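You operate a simulated robot arm through the tools that you are given. There is no shell and no other tool.

You are at the controls of a simulated robot arm. One attempt, no reset.

TASK
Put things in order on the cleaning bench. At the end: the dosing cup is on the brown wood oil box; the clip label reading meals stands where the white label (marked "BERRIES") stood; the white label from the cleaning bench stands where the blue drip spout (marked "3") stood; the yellow cloth stands where the dosing cup stood; the blue drip spout is on the blue drink carton (marked "MILK"); whatever was shut is shut again. Leave all else as you found it, and nothing knocked over. Set down upright: blue drip spout.

It is judged by the outcome, as a careful person would: the job done as asked, and still so three seconds after it is handed in. It fails if anything else is knocked over, pushed out of place, dropped, spilled or broken. Flat cloth is picked up by pressing the open fingertips on it (5 to 10 N) and closing them slowly along it; thin cloth reads only 2 to 8 mm in the jaws.

THE ROBOT
A 6-joint arm with a two-finger parallel gripper, fixed in place. Base frame: the origin is on the floor under the middle of its stand, x ahead of it, y to its left, z up; the work surface is at about z = 0.56. Lengths are in m, angles in degrees, forces in N, time in s.
With the tool pointing down near the work surface it reaches from about 0.1 to 0.64 m from the base axis. Its first joint turns from -66.0 to 66.0 degrees. Payload 2.9 kg.
The TCP is the grasp point between the finger pads, 0.03 m short of the fingertips. In the tool frame z runs along the fingers and y along their closing line. Largest opening 0.11 m; finger width 0.02, thickness 0.01; the body of the gripper, 0.048 by 0.112 m, starts 0.055 m behind the TCP.
Orientation is that of the tool frame in the base frame, as a unit quaternion [w, x, y, z]. With the fingers straight down and closing along the base's y, the tool's x points along the base's -x, its y along +y and its z along -z.

THE INTERFACE
- The arm moves only by the tool send_rows. Its argument "rows" is a list that holds one entry, the list of rows, each a list of 6 numbers: the shift along the base's x, y, z in units of 20 mm (1.0 is 20 mm), then the turn, a rotation vector about the base's x, y, z in units of 8 degrees (1.0 is 8 degrees). In form: [[[tx, ty, tz, ax, ay, az], ...]]. A call has 1 to 20 rows; each row shifts and turns the commanded pose from where the row before left it. "gripper" is the gripper command, from -1 (shut) to 1 (fully open), values between in proportion, set as the call begins (left out, the last holds). A call with a number of a shift or a turn outside -1 to 1 is refused whole. Each row takes 0.2 s and may step no farther than 0.05 m and 8.6 degrees from the row before; otherwise, or with a gripper value out of range, the whole call is refused. A pose out of reach is approached as far as the arm can. The call stops where the force on the tool passes 40 N (or 10 N more than at its start, if that is more) or the arm is blocked; 0.2 s more then pass. Each finger travels about 0.108 m/s and halts on what it meets, pressing with about 42 N; the grip force reading is that of the motor and also rises with nothing between the fingers. The clock runs only during rows and for 0.2 s after the last one: add rows that do not move to give the fingers time. The reply holds the time, the measured pose of the TCP, the force on the tool along the base axes, the opening and the grip force, in the units named above and with some noise, with the torque about the TCP (base axes, N m) and any sound that the robot's microphone picked up, and new pictures: "pictures" is both (left out), scene, wrist or none.
- Cameras (640 x 400 px; columns grow to the right, rows downward): "scene" is fixed at [0.0616, 0.4317, 1.3679]; the picture's right is [-0.85, -0.53, 0.00], its down [-0.38, 0.61, -0.69] and it looks along [0.37, -0.59, -0.72] (base axes); focal length 342 px, centre (320, 200). "wrist" rides on the gripper at [0.072, 0.017, -0.103] in the tool frame; the picture's right is [-0.23, 0.97, 0.00], its down [-0.76, -0.18, -0.62] and it looks along [-0.61, -0.14, 0.78] (tool axes); focal length 222 px, centre (320, 200). There is no depth. A picture from a camera that has moved, and an enlarged one, comes with that camera's place and axes in the base frame and with its lens.
- enlarge(camera, box): a new picture of the part [left, top, right, bottom] of that camera's present view, enlarged. The clock stands still meanwhile.
- job_done(): hands the job in; it is judged then, once.

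Places have to be worked out from the pictures, the camera data and where the tool is seen. Open the gripper and draw the arm clear of the work before you hand the job in, unless the task says otherwise.

The tools are called after "Request:" as name(argument=value, ...) on one line, values as JSON. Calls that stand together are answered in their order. send_rows: Moves the arm, as the interface text tells. Its arguments: {"type":"object","properties":{"rows":{"type":"array","items":{"type":"array","items":{"type":"array","items":{"type":"number"}}}},"gripper":{"type":"number"},"pictures":{"type":"string","enum":["both","scene","wrist","none"]}},"required":["rows"]} The other tools are called the same way: enlarge (camera, box) takes an enlarged picture of a part of a camera's view; job_done () hands the job in.

At the start:

```text
clock: 0.0
tool_pos: [0.4901, 0.0695, 0.8817]
orientation: [0.0, -0.002, 1.0, -0.001]
ft_force: [-0.6, -0.4, 0.6]
ft_torque: [0.0, 0.02, 0.03]
opening: 0.1099
finger_force: 0.0
```

scene: 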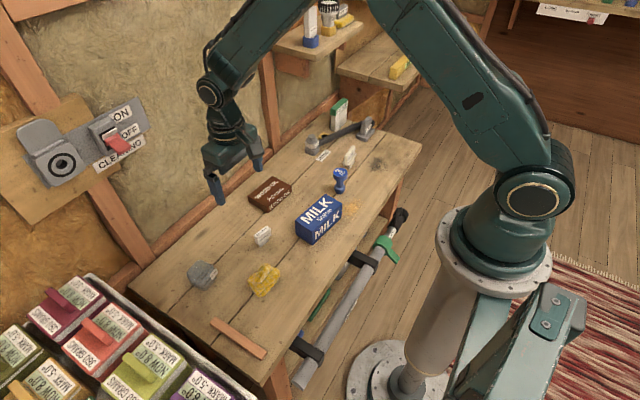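
wrist: 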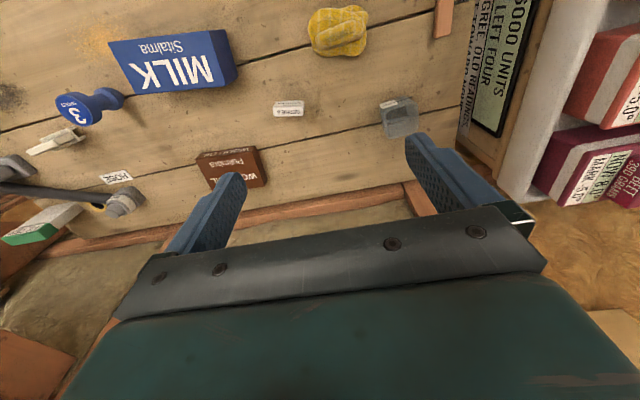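

I start by looking closely at the bench in both cameras before moving anything.

Request:
enlarge(camera="scene", box=[180, 160, 340, 260])

Request:
enlarge(camera="scene", box=[280, 90, 440, 190])

Request:
enlarge(camera="scene", box=[160, 220, 320, 320])

Request:
enlarge(camera="scene", box=[0, 70, 240, 220])

Request:
enlarge(camera="wrist", box=[0, 70, 240, 220])

Request:
enlarge(camera="wrist", box=[220, 0, 460, 150])

```text
4.00 times, centred on (260, 210) of scene
camera zoom: at [0.0616, 0.4317, 1.3679], right [-0.85, -0.53, 0.0], down [-0.38, 0.61, -0.69], along [0.37, -0.59, -0.72], focal length 1370 px, centre (560, 160)
```

zoom: 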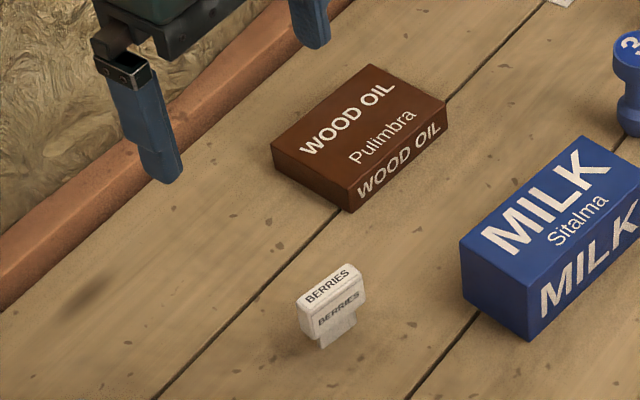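

```text
4.00 times, centred on (360, 140) of scene
camera zoom: at [0.0616, 0.4317, 1.3679], right [-0.85, -0.53, 0.0], down [-0.38, 0.61, -0.69], along [0.37, -0.59, -0.72], focal length 1370 px, centre (160, 440)
```

zoom: 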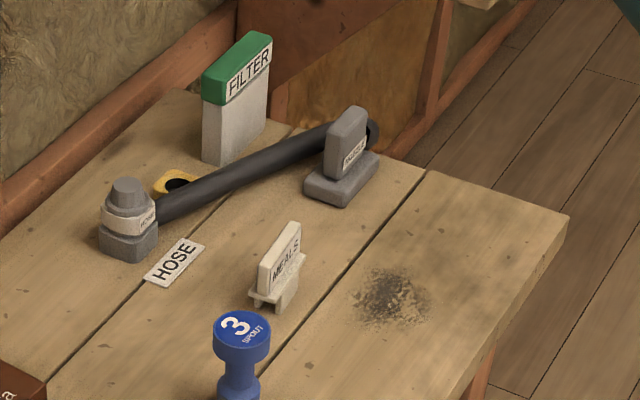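

```text
4.00 times, centred on (240, 270) of scene
camera zoom: at [0.0616, 0.4317, 1.3679], right [-0.85, -0.53, 0.0], down [-0.38, 0.61, -0.69], along [0.37, -0.59, -0.72], focal length 1370 px, centre (640, -80)
```

zoom: 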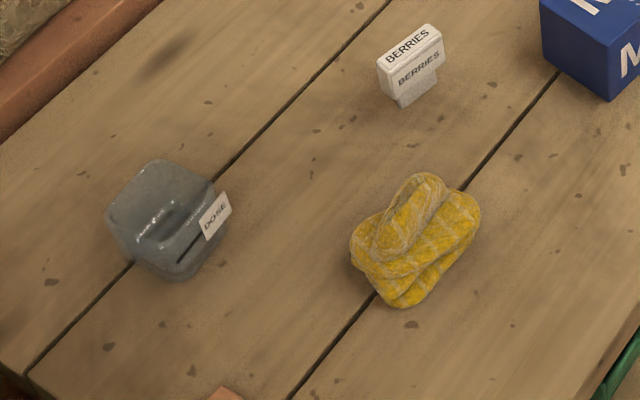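

```text
2.67 times, centred on (120, 145) of scene
camera zoom: at [0.0616, 0.4317, 1.3679], right [-0.85, -0.53, 0.0], down [-0.38, 0.61, -0.69], along [0.37, -0.59, -0.72], focal length 913 px, centre (853, 347)
```

zoom: 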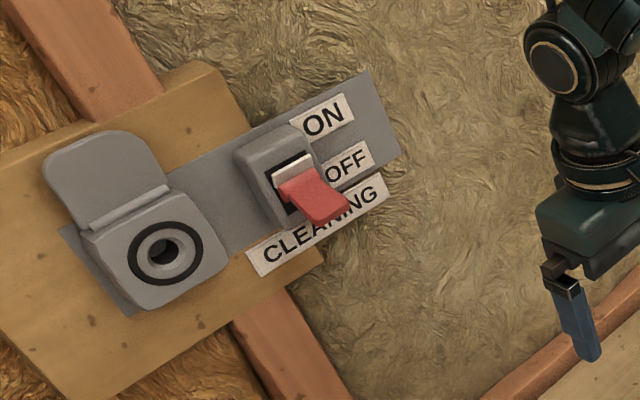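

```text
2.67 times, centred on (120, 145) of wrist
camera zoom: at [0.4178, 0.0858, 0.9846], right [0.23, 0.97, 0.0], down [0.76, -0.18, 0.62], along [0.61, -0.14, -0.78], focal length 592 px, centre (853, 347)
```

zoom: 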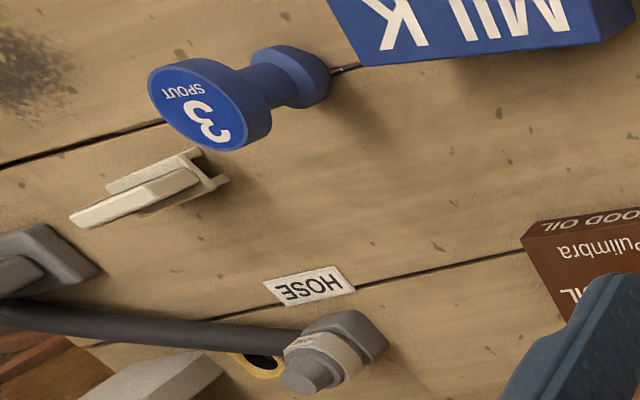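

```text
2.67 times, centred on (340, 75) of wrist
camera zoom: at [0.4178, 0.0858, 0.9846], right [0.23, 0.97, 0.0], down [0.76, -0.18, 0.62], along [0.61, -0.14, -0.78], focal length 592 px, centre (267, 533)
```

zoom: 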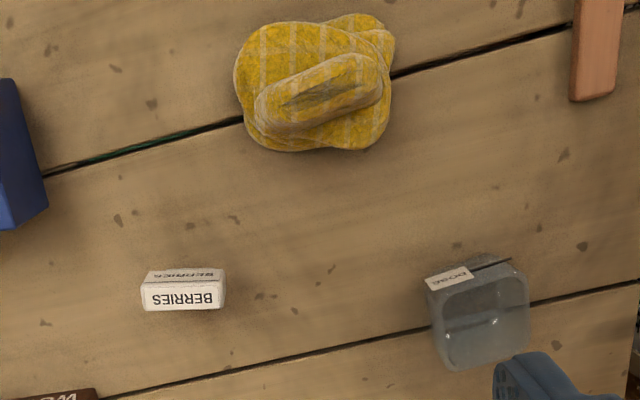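

The layout is readable: cup, cloth, BERRIES label, wood oil box, milk carton, spout "3" and MEALS clip. I zoom further on the individual items to measure them.

Request:
enlarge(camera="scene", box=[320, 140, 368, 170])

Request:
enlarge(camera="scene", box=[316, 155, 380, 195])

Request:
enlarge(camera="scene", box=[284, 185, 364, 235])

Request:
enlarge(camera="scene", box=[170, 250, 234, 290])

Request:
enlarge(camera="scene", box=[238, 215, 286, 245])

Request:
enlarge(camera="scene", box=[240, 0, 400, 100])

```text
13.33 times, centred on (344, 155) of scene
camera zoom: at [0.0616, 0.4317, 1.3679], right [-0.85, -0.53, 0.0], down [-0.38, 0.61, -0.69], along [0.37, -0.59, -0.72], focal length 4566 px, centre (0, 800)
```

zoom: 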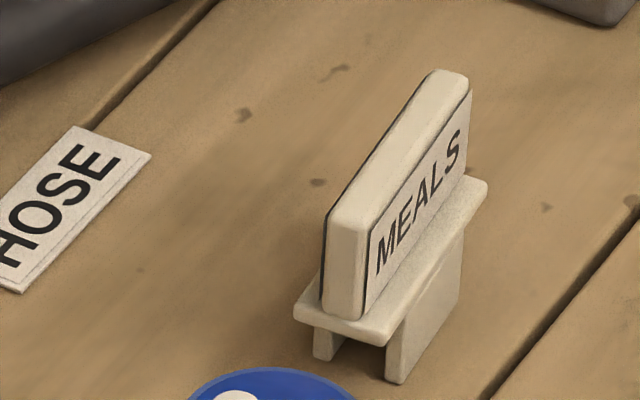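

```text
10.00 times, centred on (348, 175) of scene
camera zoom: at [0.0616, 0.4317, 1.3679], right [-0.85, -0.53, 0.0], down [-0.38, 0.61, -0.69], along [0.37, -0.59, -0.72], focal length 3424 px, centre (40, 450)
```

zoom: 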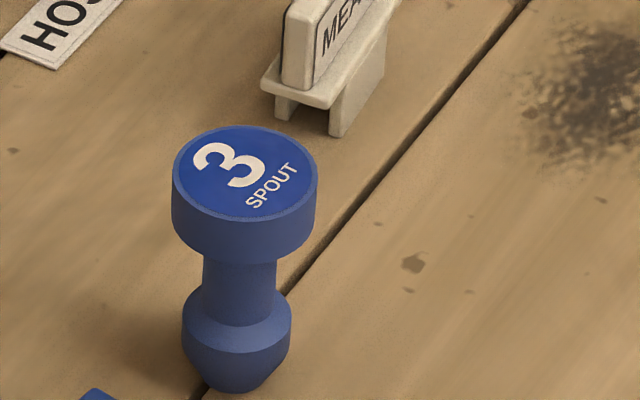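

```text
8.00 times, centred on (324, 210) of scene
camera zoom: at [0.0616, 0.4317, 1.3679], right [-0.85, -0.53, 0.0], down [-0.38, 0.61, -0.69], along [0.37, -0.59, -0.72], focal length 2739 px, centre (288, 120)
```

zoom: 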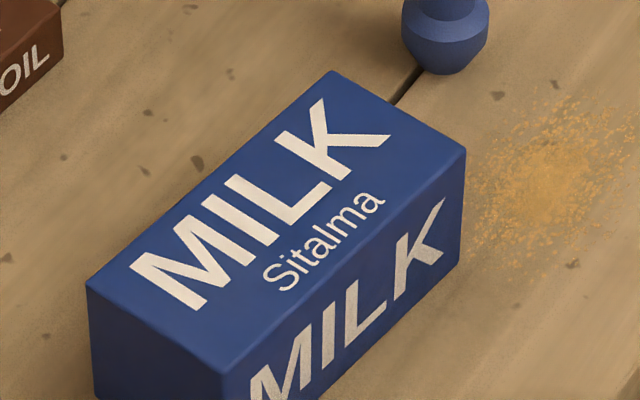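

```text
10.00 times, centred on (202, 270) of scene
camera zoom: at [0.0616, 0.4317, 1.3679], right [-0.85, -0.53, 0.0], down [-0.38, 0.61, -0.69], along [0.37, -0.59, -0.72], focal length 3424 px, centre (1500, -500)
```

zoom: 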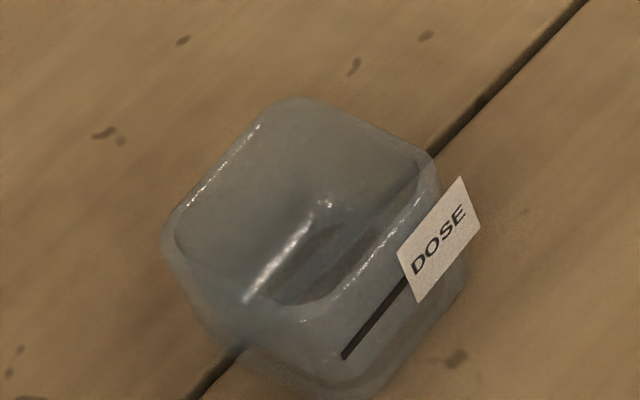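

```text
13.33 times, centred on (262, 230) of scene
camera zoom: at [0.0616, 0.4317, 1.3679], right [-0.85, -0.53, 0.0], down [-0.38, 0.61, -0.69], along [0.37, -0.59, -0.72], focal length 4566 px, centre (1093, -200)
```

zoom: 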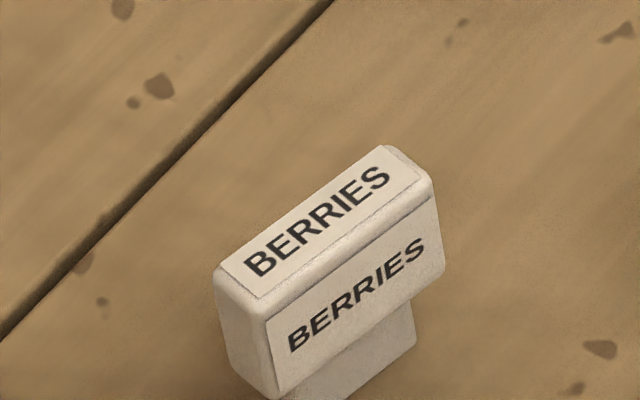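

```text
4.00 times, centred on (320, 50) of scene
camera zoom: at [0.0616, 0.4317, 1.3679], right [-0.85, -0.53, 0.0], down [-0.38, 0.61, -0.69], along [0.37, -0.59, -0.72], focal length 1370 px, centre (320, 800)
```

zoom: 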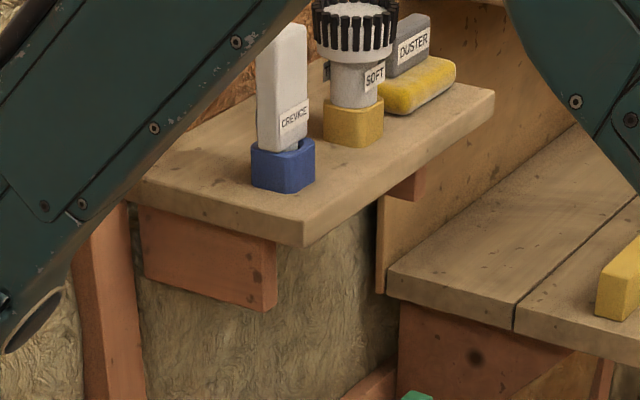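

Bench planks run along y; I estimate spout at about (0.44, -0.297), carton centre (0.42, -0.136, top ≈0.624), BERRIES (0.53, 0.0), MEALS (0.478, -0.435), cup (0.585, 0.19), oil box (0.62, -0.155, top ≈0.591). I move high over the spout to get a better wrist view.

Request:
send_rows(rows=[[[-0.2, -1, -0.2, 0, 0, 0], [-0.2, -1, -0.2, 0, 0, 0], [-0.2, -1, -0.2, 0, 0, 0], [-0.2, -1, -0.2, 0, 0, 0], [-0.2, -1, -0.2, 0, 0, 0], [-0.2, -1, -0.2, 0, 0, 0], [-0.2, -1, -0.2, 0, 0, 0], [-0.2, -1, -0.2, 0, 0, 0], [-0.2, -1, -0.2, 0, 0, 0], [-0.2, -1, -0.2, 0, 0, 0], [-0.2, -1, -0.2, 0, 0, 0], [-0.2, -1, -0.2, 0, 0, 0], [-0.2, -1, -0.2, 0, 0, 0], [-0.2, -1, -0.2, 0, 0, 0], [-0.2, -1, -0.2, 0, 0, 0], [0, -1, 0, 0, 0, 0], [0, -1, 0, 0, 0, 0], [0, -1, 0, 0, 0, 0]]])

```text
clock: 3.8
tool_pos: [0.4305, -0.291, 0.8209]
orientation: [0.0, 0.0, 1.0, 0.0]
ft_force: [-0.5, 0.4, -0.6]
ft_torque: [0.01, -0.03, 0.0]
opening: 0.11
finger_force: 0.0
camera wrist: at [0.3575, -0.2746, 0.9244], right [0.23, 0.97, 0.0], down [0.76, -0.18, 0.62], along [0.61, -0.14, -0.78], focal length 222 px, centre (320, 200)
```

scene: 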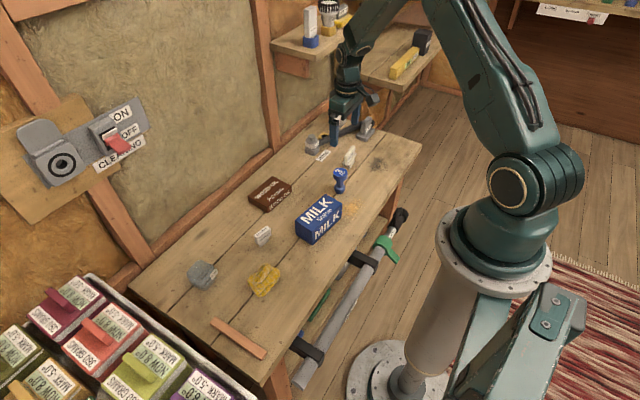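
wrist: 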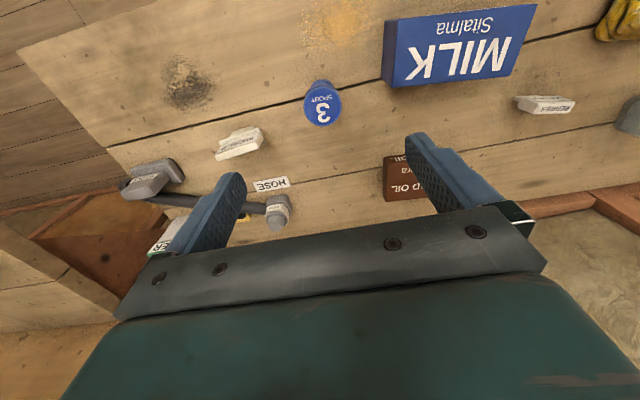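

Spout top is seen near (322,104) in the wrist view. I enlarge it and its neighbours for a more exact position.

Request:
enlarge(camera="wrist", box=[288, 65, 352, 135])

Request:
enlarge(camera="wrist", box=[200, 110, 280, 160])

Request:
enlarge(camera="wrist", box=[370, 0, 550, 112])

```text
5.71 times, centred on (320, 100) of wrist
camera zoom: at [0.3575, -0.2746, 0.9244], right [0.23, 0.97, 0.0], down [0.76, -0.18, 0.62], along [0.61, -0.14, -0.78], focal length 1269 px, centre (320, 771)
```

zoom: 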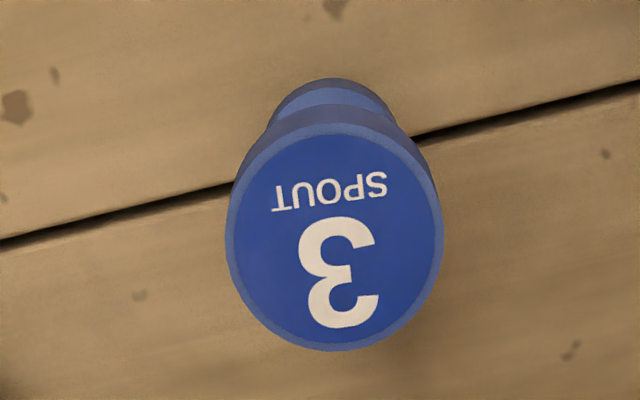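

```text
8.00 times, centred on (240, 135) of wrist
camera zoom: at [0.3575, -0.2746, 0.9244], right [0.23, 0.97, 0.0], down [0.76, -0.18, 0.62], along [0.61, -0.14, -0.78], focal length 1777 px, centre (960, 720)
```

zoom: 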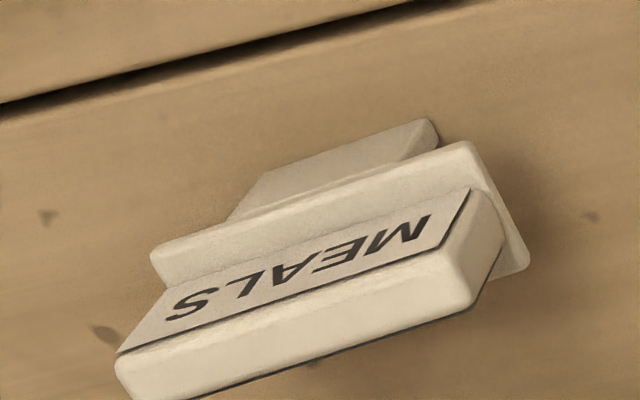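

```text
3.56 times, centred on (460, 56) of wrist
camera zoom: at [0.3575, -0.2746, 0.9244], right [0.23, 0.97, 0.0], down [0.76, -0.18, 0.62], along [0.61, -0.14, -0.78], focal length 790 px, centre (-178, 712)
```

zoom: 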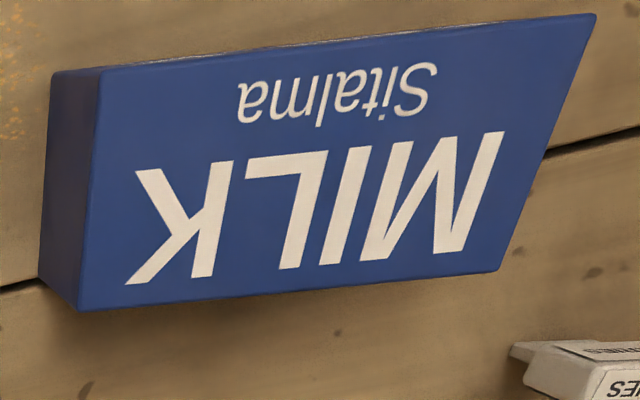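

Triangulating both cameras puts the spout at about (0.436, -0.290) with its top near z 0.652. I descend to just above it and check the alignment.

Request:
send_rows(rows=[[[0.09, 0.02, -1, 0, 0, 0], [0.09, 0.02, -1, 0, 0, 0], [0.09, 0, -1, 0, 0, 0], [0, 0, -1, 0, 0, 0], [0, 0, -1, 0, 0, 0], [0, 0, 0, 0, 0, 0]]])

```text
clock: 5.2
tool_pos: [0.4354, -0.2911, 0.7207]
orientation: [0.0, 0.0, 1.0, -0.001]
ft_force: [0.4, 0.3, -0.2]
ft_torque: [0.03, -0.02, 0.0]
opening: 0.1099
finger_force: 0.1
camera wrist: at [0.3622, -0.2743, 0.8246], right [0.23, 0.97, 0.0], down [0.76, -0.18, 0.62], along [0.61, -0.14, -0.78], focal length 222 px, centre (320, 200)
```

scene: 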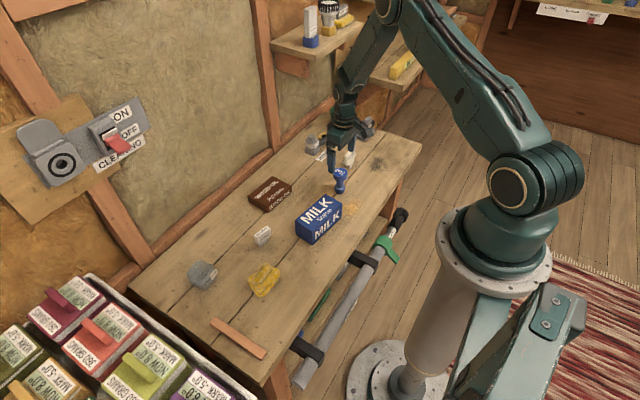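
wrist: 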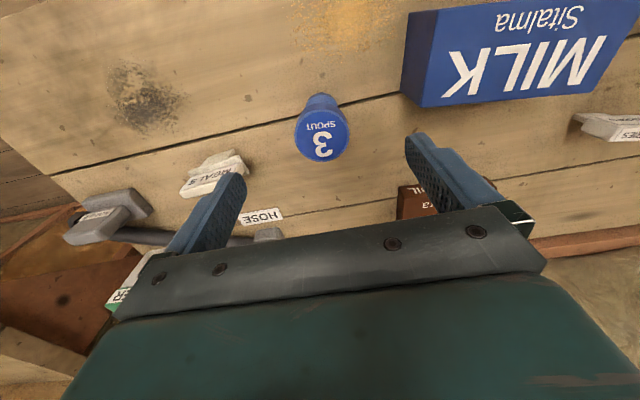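

The spout head is between the fingers. I enlarge to refine its centre.

Request:
enlarge(camera="wrist", box=[280, 85, 360, 175])

Request:
enlarge(camera="scene", box=[300, 120, 380, 200])

```text
4.44 times, centred on (320, 130) of wrist
camera zoom: at [0.3622, -0.2743, 0.8246], right [0.23, 0.97, 0.0], down [0.76, -0.18, 0.62], along [0.61, -0.14, -0.78], focal length 987 px, centre (320, 511)
```

zoom: 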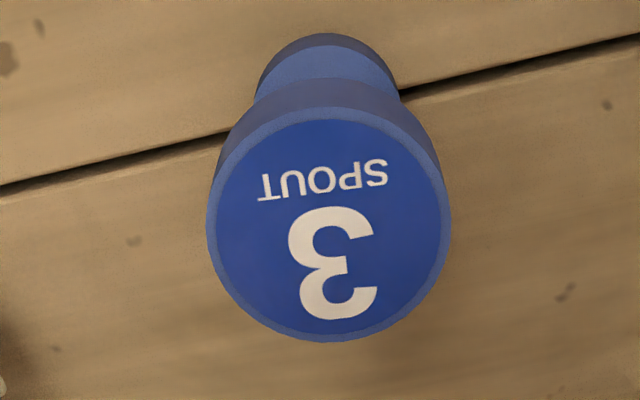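

```text
5.00 times, centred on (340, 160) of scene
camera zoom: at [0.0616, 0.4317, 1.3679], right [-0.85, -0.53, 0.0], down [-0.38, 0.61, -0.69], along [0.37, -0.59, -0.72], focal length 1712 px, centre (220, 400)
```

zoom: 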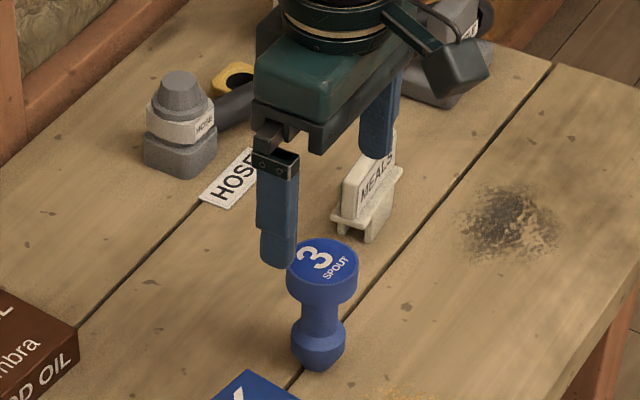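

The head's centre comes out at about (0.4345, -0.2895), within 2 mm of the TCP. I correct that, descend so that the pads span the head, and close.

Request:
send_rows(rows=[[[-0.02, 0.04, -1, 0, 0, 0], [-0.02, 0.04, -1, 0, 0, 0], [0, 0, -1, 0, 0, 0], [0, 0, -1, 0, 0, 0], [0, 0, 0, 0, 0, 0]]], pictures="both")

Request:
send_rows(rows=[[[0, 0, 0, 0, 0, 0], [0, 0, 0, 0, 0, 0], [0, 0, 0, 0, 0, 0], [0, 0, 0, 0, 0, 0], [0, 0, 0, 0, 0, 0]]], gripper=-1)

```text
clock: 6.4
tool_pos: [0.4345, -0.2889, 0.641]
orientation: [-0.001, -0.001, 1.0, -0.001]
ft_force: [-0.4, 0.4, 0.7]
ft_torque: [0.02, -0.01, 0.01]
opening: 0.1102
finger_force: 0.0
camera wrist: at [0.3617, -0.272, 0.7444], right [0.23, 0.97, 0.0], down [0.76, -0.18, 0.62], along [0.61, -0.14, -0.78], focal length 222 px, centre (320, 200)
```

scene: 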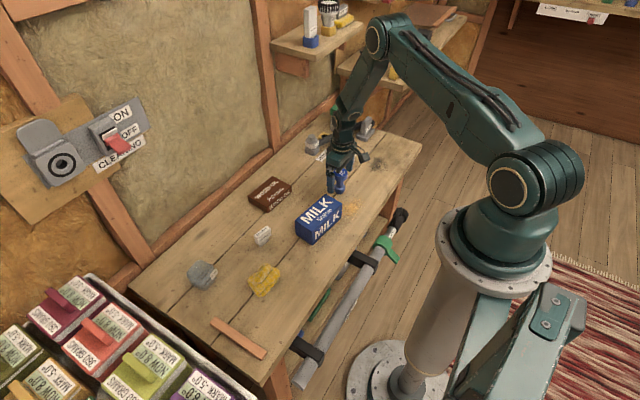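
wrist: 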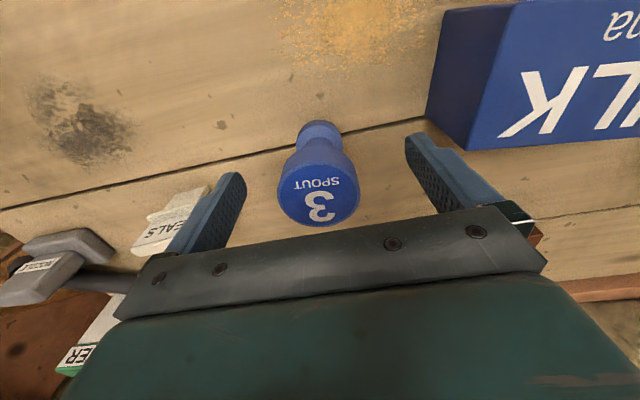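

```text
clock: 7.6
tool_pos: [0.4353, -0.2891, 0.6411]
orientation: [0.0, 0.0, 1.0, -0.001]
ft_force: [-0.5, -0.7, -0.3]
ft_torque: [0.0, 0.06, 0.02]
opening: 0.0449
finger_force: 42.1
camera wrist: at [0.3617, -0.272, 0.7447], right [0.23, 0.97, 0.0], down [0.76, -0.18, 0.62], along [0.61, -0.14, -0.78], focal length 222 px, centre (320, 200)
```

scene: 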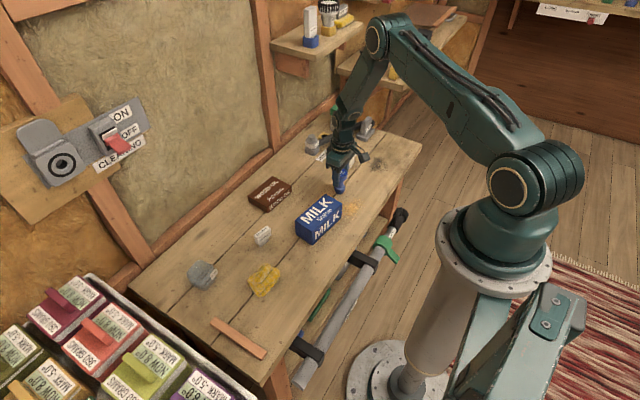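
wrist: 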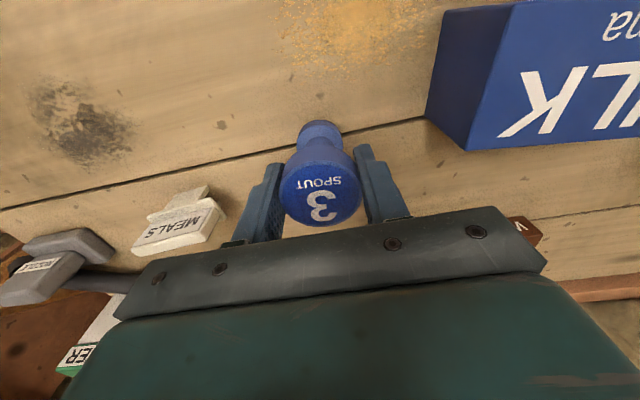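

The head is gripped at 44.9 mm. I lift straight up 10 cm and carry it over the carton's centre at about (0.417, -0.132).

Request:
send_rows(rows=[[[0, 0, 0.5, 0, 0, 0], [0, 0, 1, 0, 0, 0], [0, 0, 1, 0, 0, 0], [0, 0, 1, 0, 0, 0], [0, 0, 1, 0, 0, 0], [0, 0, 0.5, 0, 0, 0], [-0.1, 0.7, 0, 0, 0, 0], [-0.1, 0.9, 0, 0, 0, 0], [-0.1, 0.9, 0, 0, 0, 0], [-0.1, 0.9, 0, 0, 0, 0], [-0.1, 0.9, 0, 0, 0, 0], [-0.1, 0.9, 0, 0, 0, 0], [-0.1, 0.9, 0, 0, 0, 0], [-0.1, 0.9, 0, 0, 0, 0], [-0.1, 0.85, 0, 0, 0, 0], [0, 0, 0, 0, 0, 0]]])

```text
clock: 11.0
tool_pos: [0.4176, -0.1312, 0.7408]
orientation: [0.0, 0.0, 1.0, -0.001]
ft_force: [-0.8, 0.5, -2.1]
ft_torque: [-0.01, -0.01, 0.0]
opening: 0.0449
finger_force: 42.2
camera wrist: at [0.3453, -0.1141, 0.8444], right [0.23, 0.97, 0.0], down [0.76, -0.18, 0.62], along [0.61, -0.14, -0.78], focal length 222 px, centre (320, 200)
```

scene: 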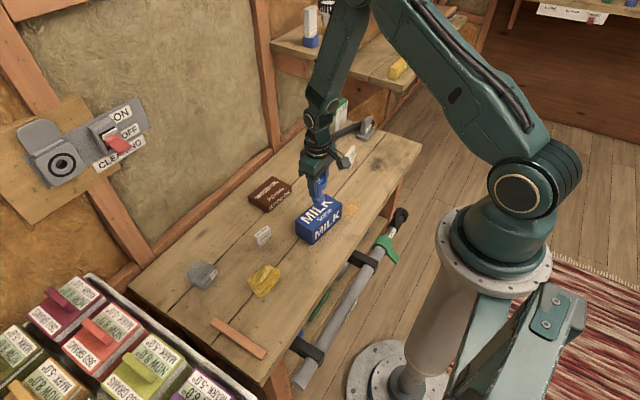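
wrist: 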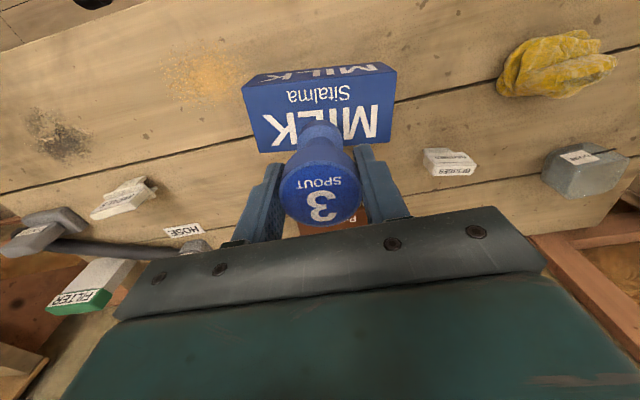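

The spout's axis projects onto the crossing of the carton top's diagonals, so it is centred. I lower to just above the expected contact height.

Request:
send_rows(rows=[[[0, 0, -0.6, 0, 0, 0], [0, 0, -0.5, 0, 0, 0], [0, 0, 0, 0, 0, 0]]], pictures="scene")

Request:
enlarge(camera="scene", box=[280, 160, 360, 250])

```text
clock: 11.8
tool_pos: [0.4164, -0.1321, 0.7194]
orientation: [0.001, 0.0, 1.0, -0.001]
ft_force: [0.3, 0.0, -0.7]
ft_torque: [0.01, -0.01, 0.01]
opening: 0.045
finger_force: 42.3
```

scene: 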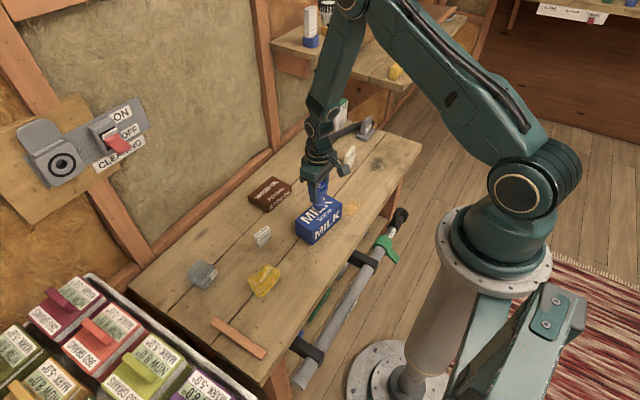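

```text
4.44 times, centred on (320, 205) of scene
camera zoom: at [0.0616, 0.4317, 1.3679], right [-0.85, -0.53, 0.0], down [-0.38, 0.61, -0.69], along [0.37, -0.59, -0.72], focal length 1522 px, centre (320, 178)
```

zoom: 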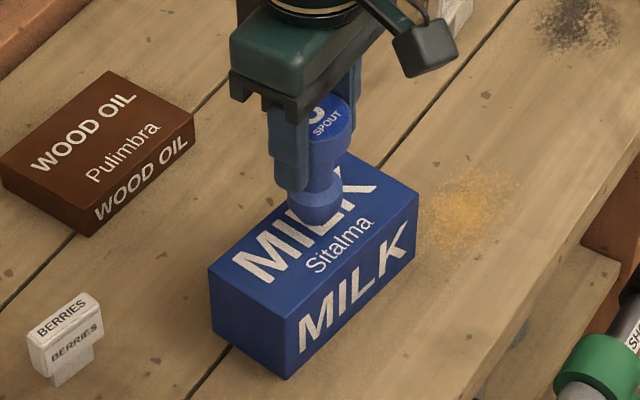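

About a centimetre remains. I creep down in 2 mm steps and watch the vertical force.

Request:
send_rows(rows=[[[0, 0, -0.15, 0, 0, 0], [0, 0, -0.1, 0, 0, 0], [0, 0, 0, 0, 0, 0]]], pictures="none")

Request:
send_rows(rows=[[[0, 0, -0.1, 0, 0, 0], [0, 0, 0, 0, 0, 0]]], pictures="none")

Request:
send_rows(rows=[[[0, 0, -0.1, 0, 0, 0], [0, 0, 0, 0, 0, 0]]], pictures="none")

```text
clock: 12.6
tool_pos: [0.4166, -0.1319, 0.7137]
orientation: [0.001, -0.001, 1.0, -0.001]
ft_force: [0.1, 0.8, -0.6]
ft_torque: [0.02, 0.02, 0.0]
opening: 0.0448
finger_force: 41.8
```

```text
clock: 13.2
tool_pos: [0.4166, -0.1306, 0.7122]
orientation: [0.0, -0.001, 1.0, -0.001]
ft_force: [-0.4, 0.5, -0.9]
ft_torque: [-0.04, -0.02, -0.02]
opening: 0.0449
finger_force: 42.0
```

```text
clock: 13.8
tool_pos: [0.4173, -0.1311, 0.7111]
orientation: [0.0, 0.0, 1.0, 0.0]
ft_force: [0.7, 0.3, -1.0]
ft_torque: [0.01, -0.01, -0.02]
opening: 0.045
finger_force: 42.2
```

No contact yet at z ≈ 0.710. I continue in small steps.

Request:
send_rows(rows=[[[0, 0, -0.08, 0, 0, 0], [0, 0, 0, 0, 0, 0]]], pictures="none")

Request:
send_rows(rows=[[[0, 0, -0.08, 0, 0, 0], [0, 0, 0, 0, 0, 0]]], pictures="none")

Request:
send_rows(rows=[[[0, 0, -0.08, 0, 0, 0], [0, 0, 0, 0, 0, 0]]], pictures="scene")

Request:
enlarge(camera="scene", box=[290, 170, 350, 230])

```text
clock: 14.4
tool_pos: [0.4167, -0.1312, 0.7092]
orientation: [0.0, 0.0, 1.0, -0.001]
ft_force: [0.6, 0.1, -1.3]
ft_torque: [-0.01, 0.0, 0.0]
opening: 0.0451
finger_force: 42.0
```

```text
clock: 15.0
tool_pos: [0.4169, -0.1316, 0.7081]
orientation: [0.0, -0.001, 1.0, -0.001]
ft_force: [-1.1, 1.0, 5.4]
ft_torque: [0.06, 0.06, 0.02]
opening: 0.0445
finger_force: 41.5
```

```text
clock: 15.6
tool_pos: [0.4179, -0.132, 0.7064]
orientation: [-0.001, -0.001, 1.0, 0.0]
ft_force: [-4.9, 2.5, 30.2]
ft_torque: [0.15, 0.4, 0.02]
opening: 0.0449
finger_force: 42.2
```

scene: 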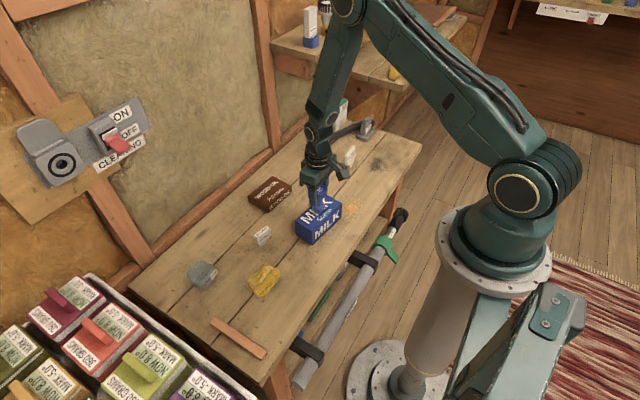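

```text
6.67 times, centred on (320, 200) of scene
camera zoom: at [0.0611, 0.4318, 1.3679], right [-0.85, -0.53, 0.0], down [-0.38, 0.61, -0.69], along [0.37, -0.59, -0.72], focal length 2283 px, centre (320, 200)
```

zoom: 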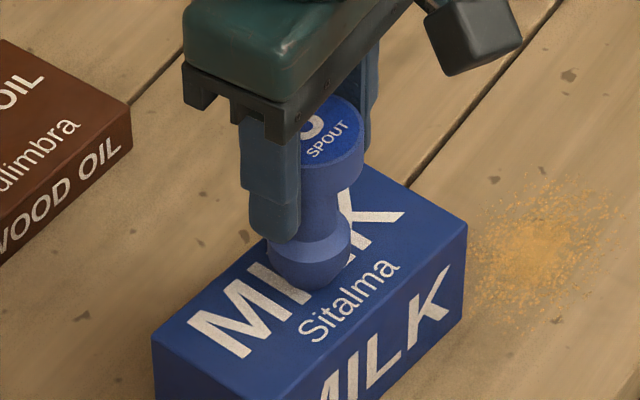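

Contact began at z ≈ 0.7075 (carton top ≈ 0.627); the last step pressed to 30 N, so I back off 1.2 mm before releasing.

Request:
send_rows(rows=[[[0, 0, 0.06, 0, 0, 0], [0, 0, 0, 0, 0, 0]]], pictures="none")

```text
clock: 16.2
tool_pos: [0.4175, -0.1328, 0.7071]
orientation: [0.001, -0.001, 1.0, -0.001]
ft_force: [-1.3, -0.1, 24.7]
ft_torque: [0.01, 0.07, -0.03]
opening: 0.0447
finger_force: 42.0
```

Still about 25 N; I ease up a little more.

Request:
send_rows(rows=[[[0, 0, 0.05, 0, 0, 0], [0, 0, 0, 0, 0, 0], [0, 0, 0, 0, 0, 0]]], pictures="none")

```text
clock: 17.0
tool_pos: [0.416, -0.1317, 0.7068]
orientation: [-0.001, -0.002, 1.0, 0.0]
ft_force: [0.8, -0.2, 0.1]
ft_torque: [0.0, -0.05, -0.02]
opening: 0.0446
finger_force: 42.3
```

Force is near zero with the spout resting on the carton. I open the fingers now.

Request:
send_rows(rows=[[[0, 0, 0, 0, 0, 0], [0, 0, 0, 0, 0, 0], [0, 0, 0, 0, 0, 0]]], gripper=0.6)

```text
clock: 17.8
tool_pos: [0.4164, -0.1321, 0.7075]
orientation: [0.0, 0.0, 1.0, -0.002]
ft_force: [-0.1, 0.5, 0.3]
ft_torque: [0.04, -0.02, 0.0]
opening: 0.088
finger_force: 0.0
camera wrist: at [0.3447, -0.1149, 0.8111], right [0.23, 0.97, 0.0], down [0.76, -0.18, 0.62], along [0.61, -0.14, -0.78], focal length 222 px, centre (320, 200)
```

scene: 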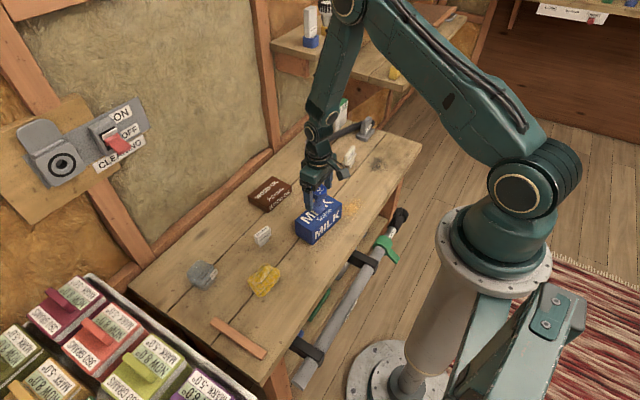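
wrist: 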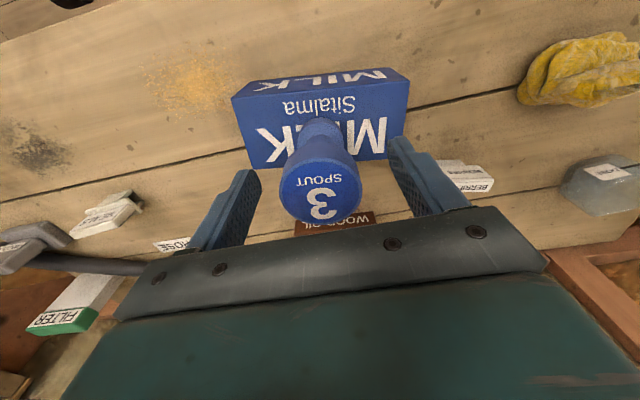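

The spout stands upright on the carton. I rise clear and travel to above the BERRIES label, turning the tool +76.5° so that the fingers will close across its thickness.

Request:
send_rows(rows=[[[0, 0, 0.6, 0, 0, 0], [0, 0, 1, 0, 0, 0], [0, 0, 1, 0, 0, 0], [0, 0, 1, 0, 0, 0], [0, 0, 1, 0, 0, 0], [0.55, 0.65, 0, 0, 0, 0.956], [0.55, 0.65, 0, 0, 0, 0.956], [0.55, 0.65, 0, 0, 0, 0.956], [0.55, 0.65, 0, 0, 0, 0.956], [0.55, 0.65, 0, 0, 0, 0.956], [0.55, 0.65, 0, 0, 0, 0.956], [0.55, 0.65, 0, 0, 0, 0.956], [0.55, 0.65, 0, 0, 0, 0.956], [0.55, 0.65, 0, 0, 0, 0.956], [0.55, 0.65, 0, 0, 0, 0.956], [0, 0, 0, 0, 0, 0]]])

```text
clock: 21.2
tool_pos: [0.5259, -0.0008, 0.7998]
orientation: [0.001, -0.62, 0.785, -0.001]
ft_force: [0.4, -0.2, -0.2]
ft_torque: [0.02, -0.01, -0.02]
opening: 0.088
finger_force: 0.0
camera wrist: at [0.4932, -0.0679, 0.904], right [-0.9, 0.45, 0.0], down [0.35, 0.7, 0.62], along [0.28, 0.56, -0.78], focal length 222 px, centre (320, 200)
```

scene: 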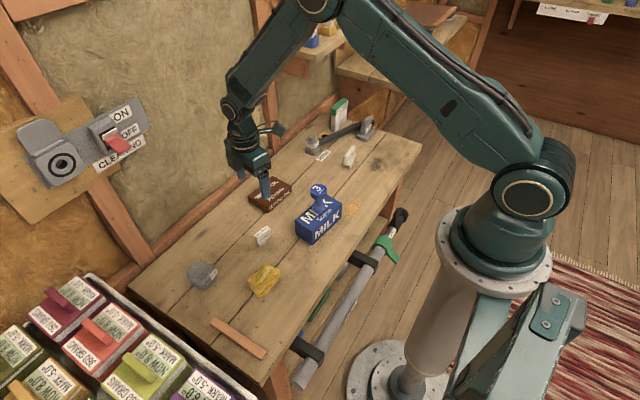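
wrist: 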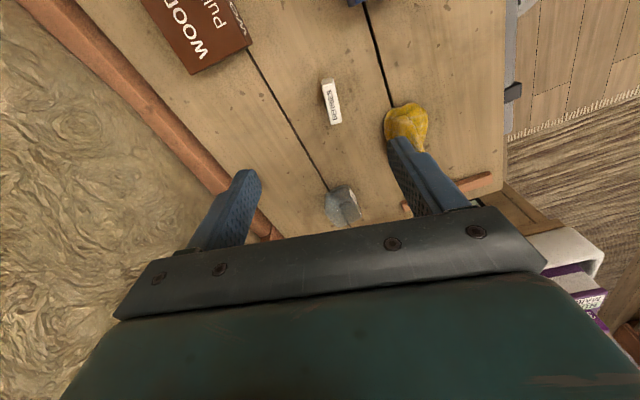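

The label lies almost straight beneath and is aligned. I enlarge it to measure position, size and yaw.

Request:
enlarge(camera="wrist", box=[300, 70, 364, 134])

Request:
enlarge(camera="scene", box=[238, 215, 286, 255])

Request:
enlarge(camera="scene", box=[290, 170, 350, 250])

```text
6.25 times, centred on (332, 102) of wrist
camera zoom: at [0.4932, -0.0679, 0.904], right [-0.9, 0.45, 0.0], down [0.35, 0.7, 0.62], along [0.28, 0.56, -0.78], focal length 1388 px, centre (245, 812)
```

zoom: 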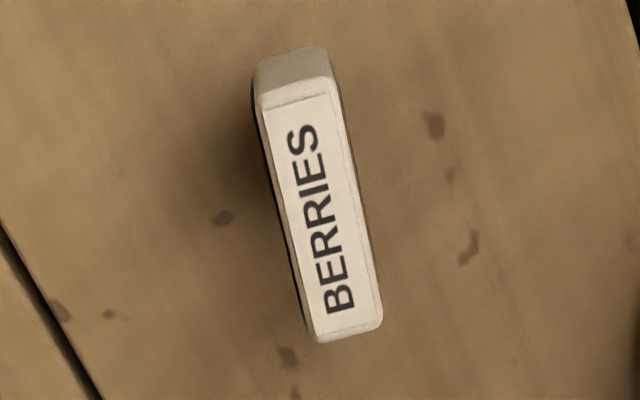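

```text
10.00 times, centred on (262, 235) of scene
camera zoom: at [0.0616, 0.4317, 1.3679], right [-0.85, -0.53, 0.0], down [-0.38, 0.61, -0.69], along [0.37, -0.59, -0.72], focal length 3424 px, centre (900, -150)
```

zoom: 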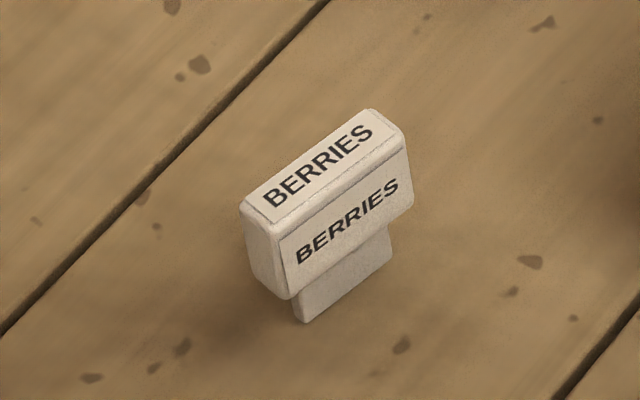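

```text
5.00 times, centred on (320, 210) of scene
camera zoom: at [0.0616, 0.4317, 1.3679], right [-0.85, -0.53, 0.0], down [-0.38, 0.61, -0.69], along [0.37, -0.59, -0.72], focal length 1712 px, centre (320, 150)
```

zoom: 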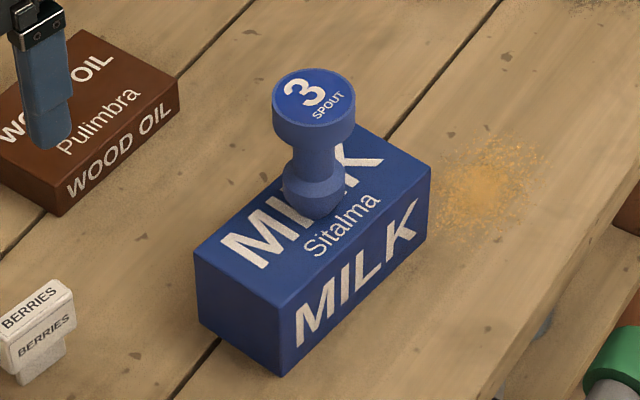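

Both cameras agree on the label top being near z 0.615, centred at about (0.516, 0.010), yaw ≈12°, 46 × 14 mm. I shift over it and descend to just above for a check.

Request:
send_rows(rows=[[[-0.16, 0.17, -1, 0, 0, 0], [-0.16, 0.17, -1, 0, 0, 0], [-0.15, 0.17, -1, 0, 0, 0], [0, 0, -1, 0, 0, 0.1], [0, 0, -1, 0, 0, 0], [0, 0, -1, 0, 0, 0], [0, 0, -1, 0, 0, 0], [0, 0, 0, 0, 0, 0]]])

Request:
enlarge(camera="wrist", box=[260, 100, 388, 220])

```text
clock: 23.0
tool_pos: [0.516, 0.0086, 0.6599]
orientation: [0.001, -0.625, 0.781, -0.001]
ft_force: [-0.2, -0.8, 0.1]
ft_torque: [-0.01, 0.0, 0.03]
opening: 0.0878
finger_force: 0.1
camera wrist: at [0.4844, -0.0583, 0.7629], right [-0.9, 0.43, 0.0], down [0.34, 0.7, 0.62], along [0.27, 0.56, -0.78], focal length 222 px, centre (320, 200)
```

scene: 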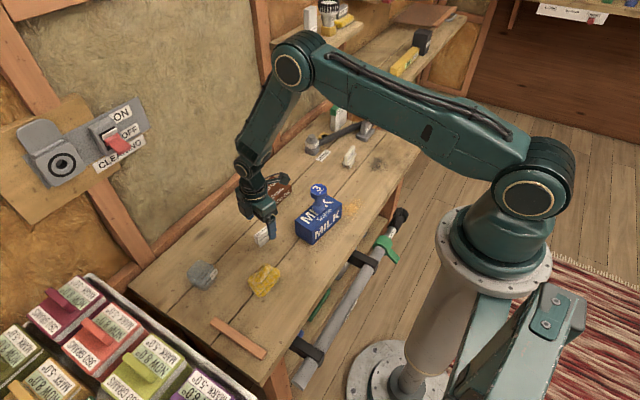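
wrist: 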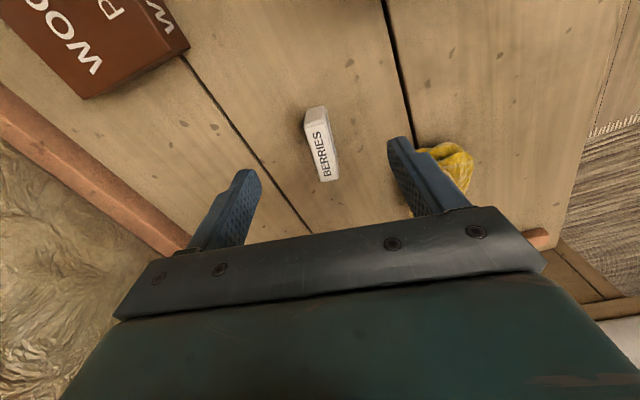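

```text
3.33 times, centred on (324, 160) of wrist
camera zoom: at [0.4844, -0.0583, 0.7629], right [-0.9, 0.43, 0.0], down [0.34, 0.7, 0.62], along [0.27, 0.56, -0.78], focal length 740 px, centre (307, 333)
```

zoom: 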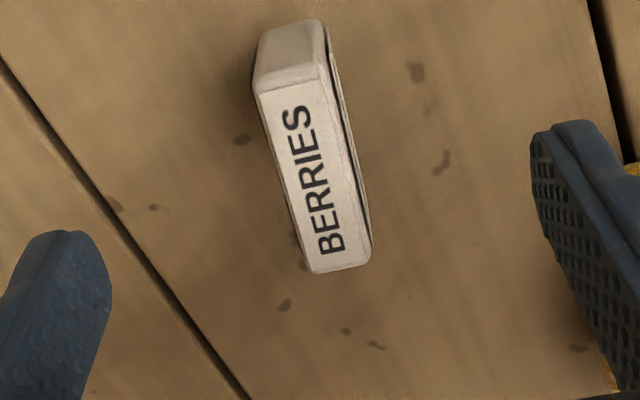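

Only a 2 mm offset along the closing line remains. I correct it, descend to z ≈ 0.601 and close.

Request:
send_rows(rows=[[[-0.09, 0.05, -1, 0, 0, 0], [0, 0, -1, 0, 0, 0], [0, 0, -0.95, 0, 0, 0], [0, 0, 0, 0, 0, 0]]])

```text
clock: 24.0
tool_pos: [0.5139, 0.0101, 0.6021]
orientation: [0.001, -0.625, 0.78, -0.001]
ft_force: [-0.8, 0.0, -1.0]
ft_torque: [-0.01, 0.02, -0.02]
opening: 0.088
finger_force: 0.0
camera wrist: at [0.4821, -0.057, 0.7039], right [-0.9, 0.43, 0.0], down [0.34, 0.7, 0.62], along [0.27, 0.56, -0.78], focal length 222 px, centre (320, 200)
```

scene: 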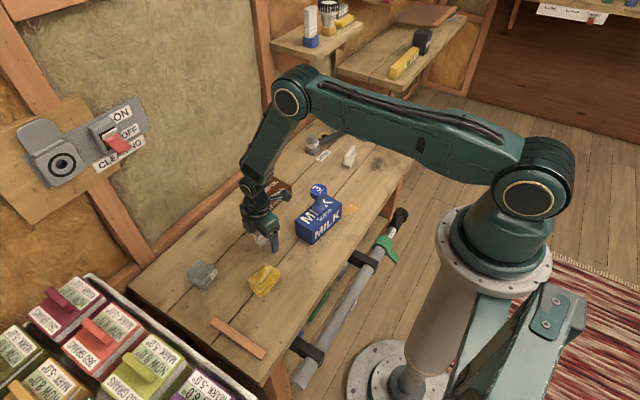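
wrist: 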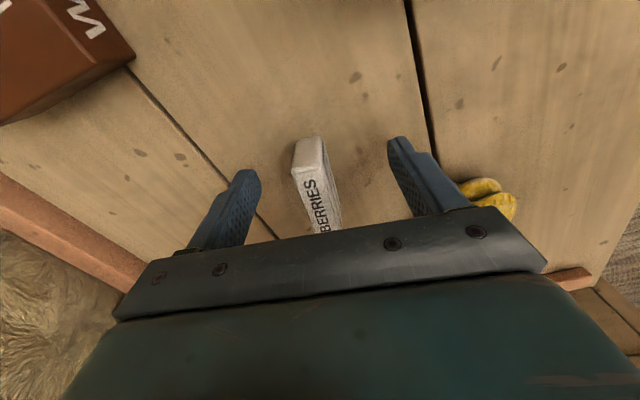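

The label sits midway between the pads. I close on it.

Request:
send_rows(rows=[[[0, 0, 0, 0, 0, 0], [0, 0, 0, 0, 0, 0], [0, 0, 0, 0, 0, 0], [0, 0, 0, 0, 0, 0]]], gripper=-1)

```text
clock: 25.0
tool_pos: [0.5141, 0.0092, 0.5999]
orientation: [0.001, -0.625, 0.781, 0.0]
ft_force: [0.0, -0.8, -0.5]
ft_torque: [0.05, 0.01, 0.03]
opening: 0.0147
finger_force: 41.7
camera wrist: at [0.4822, -0.0571, 0.7042], right [-0.9, 0.43, 0.0], down [0.34, 0.7, 0.62], along [0.27, 0.56, -0.78], focal length 222 px, centre (320, 200)
```

scene: 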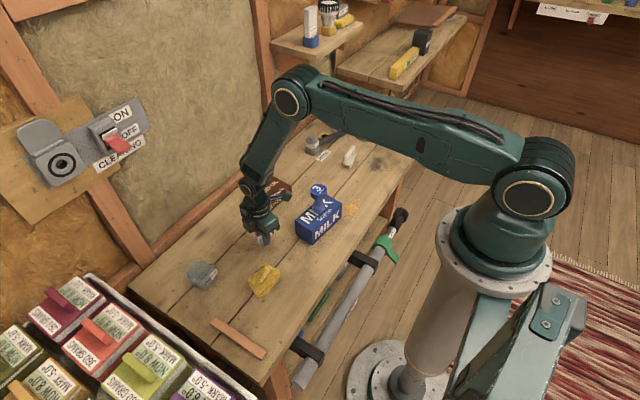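
wrist: 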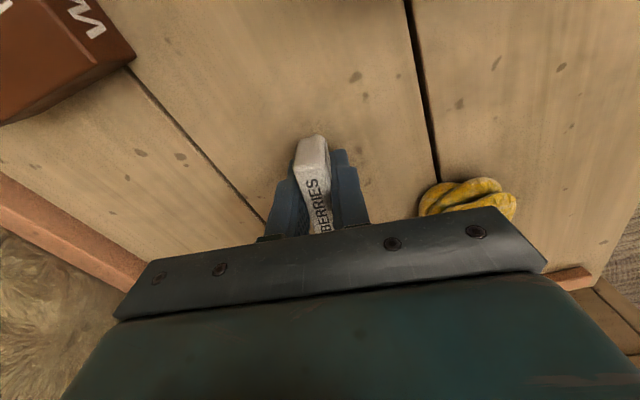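

Gripped at 14.7 mm. I lift high and carry it over to the spout's old spot at about (0.4345, -0.2895).

Request:
send_rows(rows=[[[0, 0, 0.6, 0, 0, 0], [0, 0, 1, 0, 0, 0], [0, 0, 1, 0, 0, 0], [0, 0, 1, 0, 0, 0], [0, 0, 1, 0, 0, 0], [-0.265, -0.997, 1, 0, 0, 0], [-0.265, -0.997, 1, 0, 0, 0], [-0.265, -0.997, 1, 0, 0, 0], [-0.265, -0.997, 1, 0, 0, 0], [-0.265, -0.997, 1, 0, 0, 0], [-0.265, -0.997, 0.4, 0, 0, 0], [-0.265, -0.997, 0, 0, 0, 0], [-0.265, -0.997, 0, 0, 0, 0], [-0.265, -0.997, 0, 0, 0, 0], [-0.265, -0.997, 0, 0, 0, 0], [-0.265, -0.997, 0, 0, 0, 0], [-0.265, -0.997, 0, 0, 0, 0], [-0.265, -0.997, 0, 0, 0, 0], [-0.265, -0.997, 0, 0, 0, 0], [-0.265, -0.997, 0, 0, 0, 0]]])

```text
clock: 29.2
tool_pos: [0.4362, -0.2902, 0.7993]
orientation: [0.0, -0.625, 0.78, 0.0]
ft_force: [0.0, -0.2, -0.2]
ft_torque: [-0.02, -0.01, -0.02]
opening: 0.0146
finger_force: 42.1
camera wrist: at [0.4037, -0.3572, 0.9027], right [-0.9, 0.43, 0.0], down [0.34, 0.7, 0.62], along [0.27, 0.56, -0.78], focal length 222 px, centre (320, 200)
```

scene: 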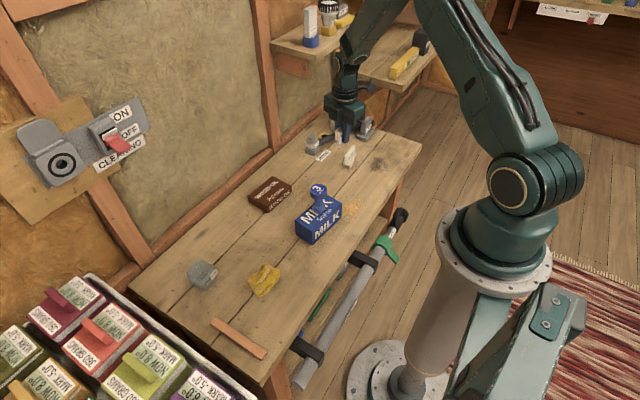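
wrist: 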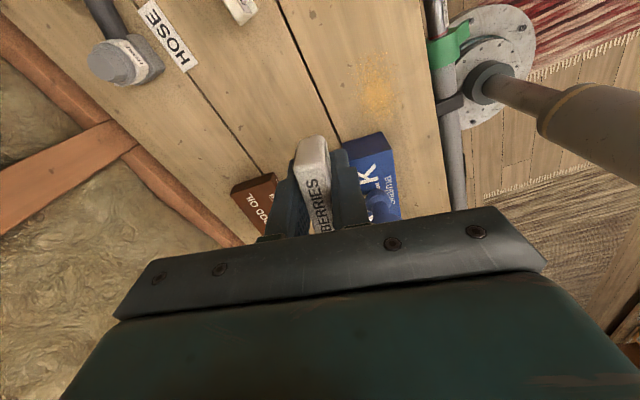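

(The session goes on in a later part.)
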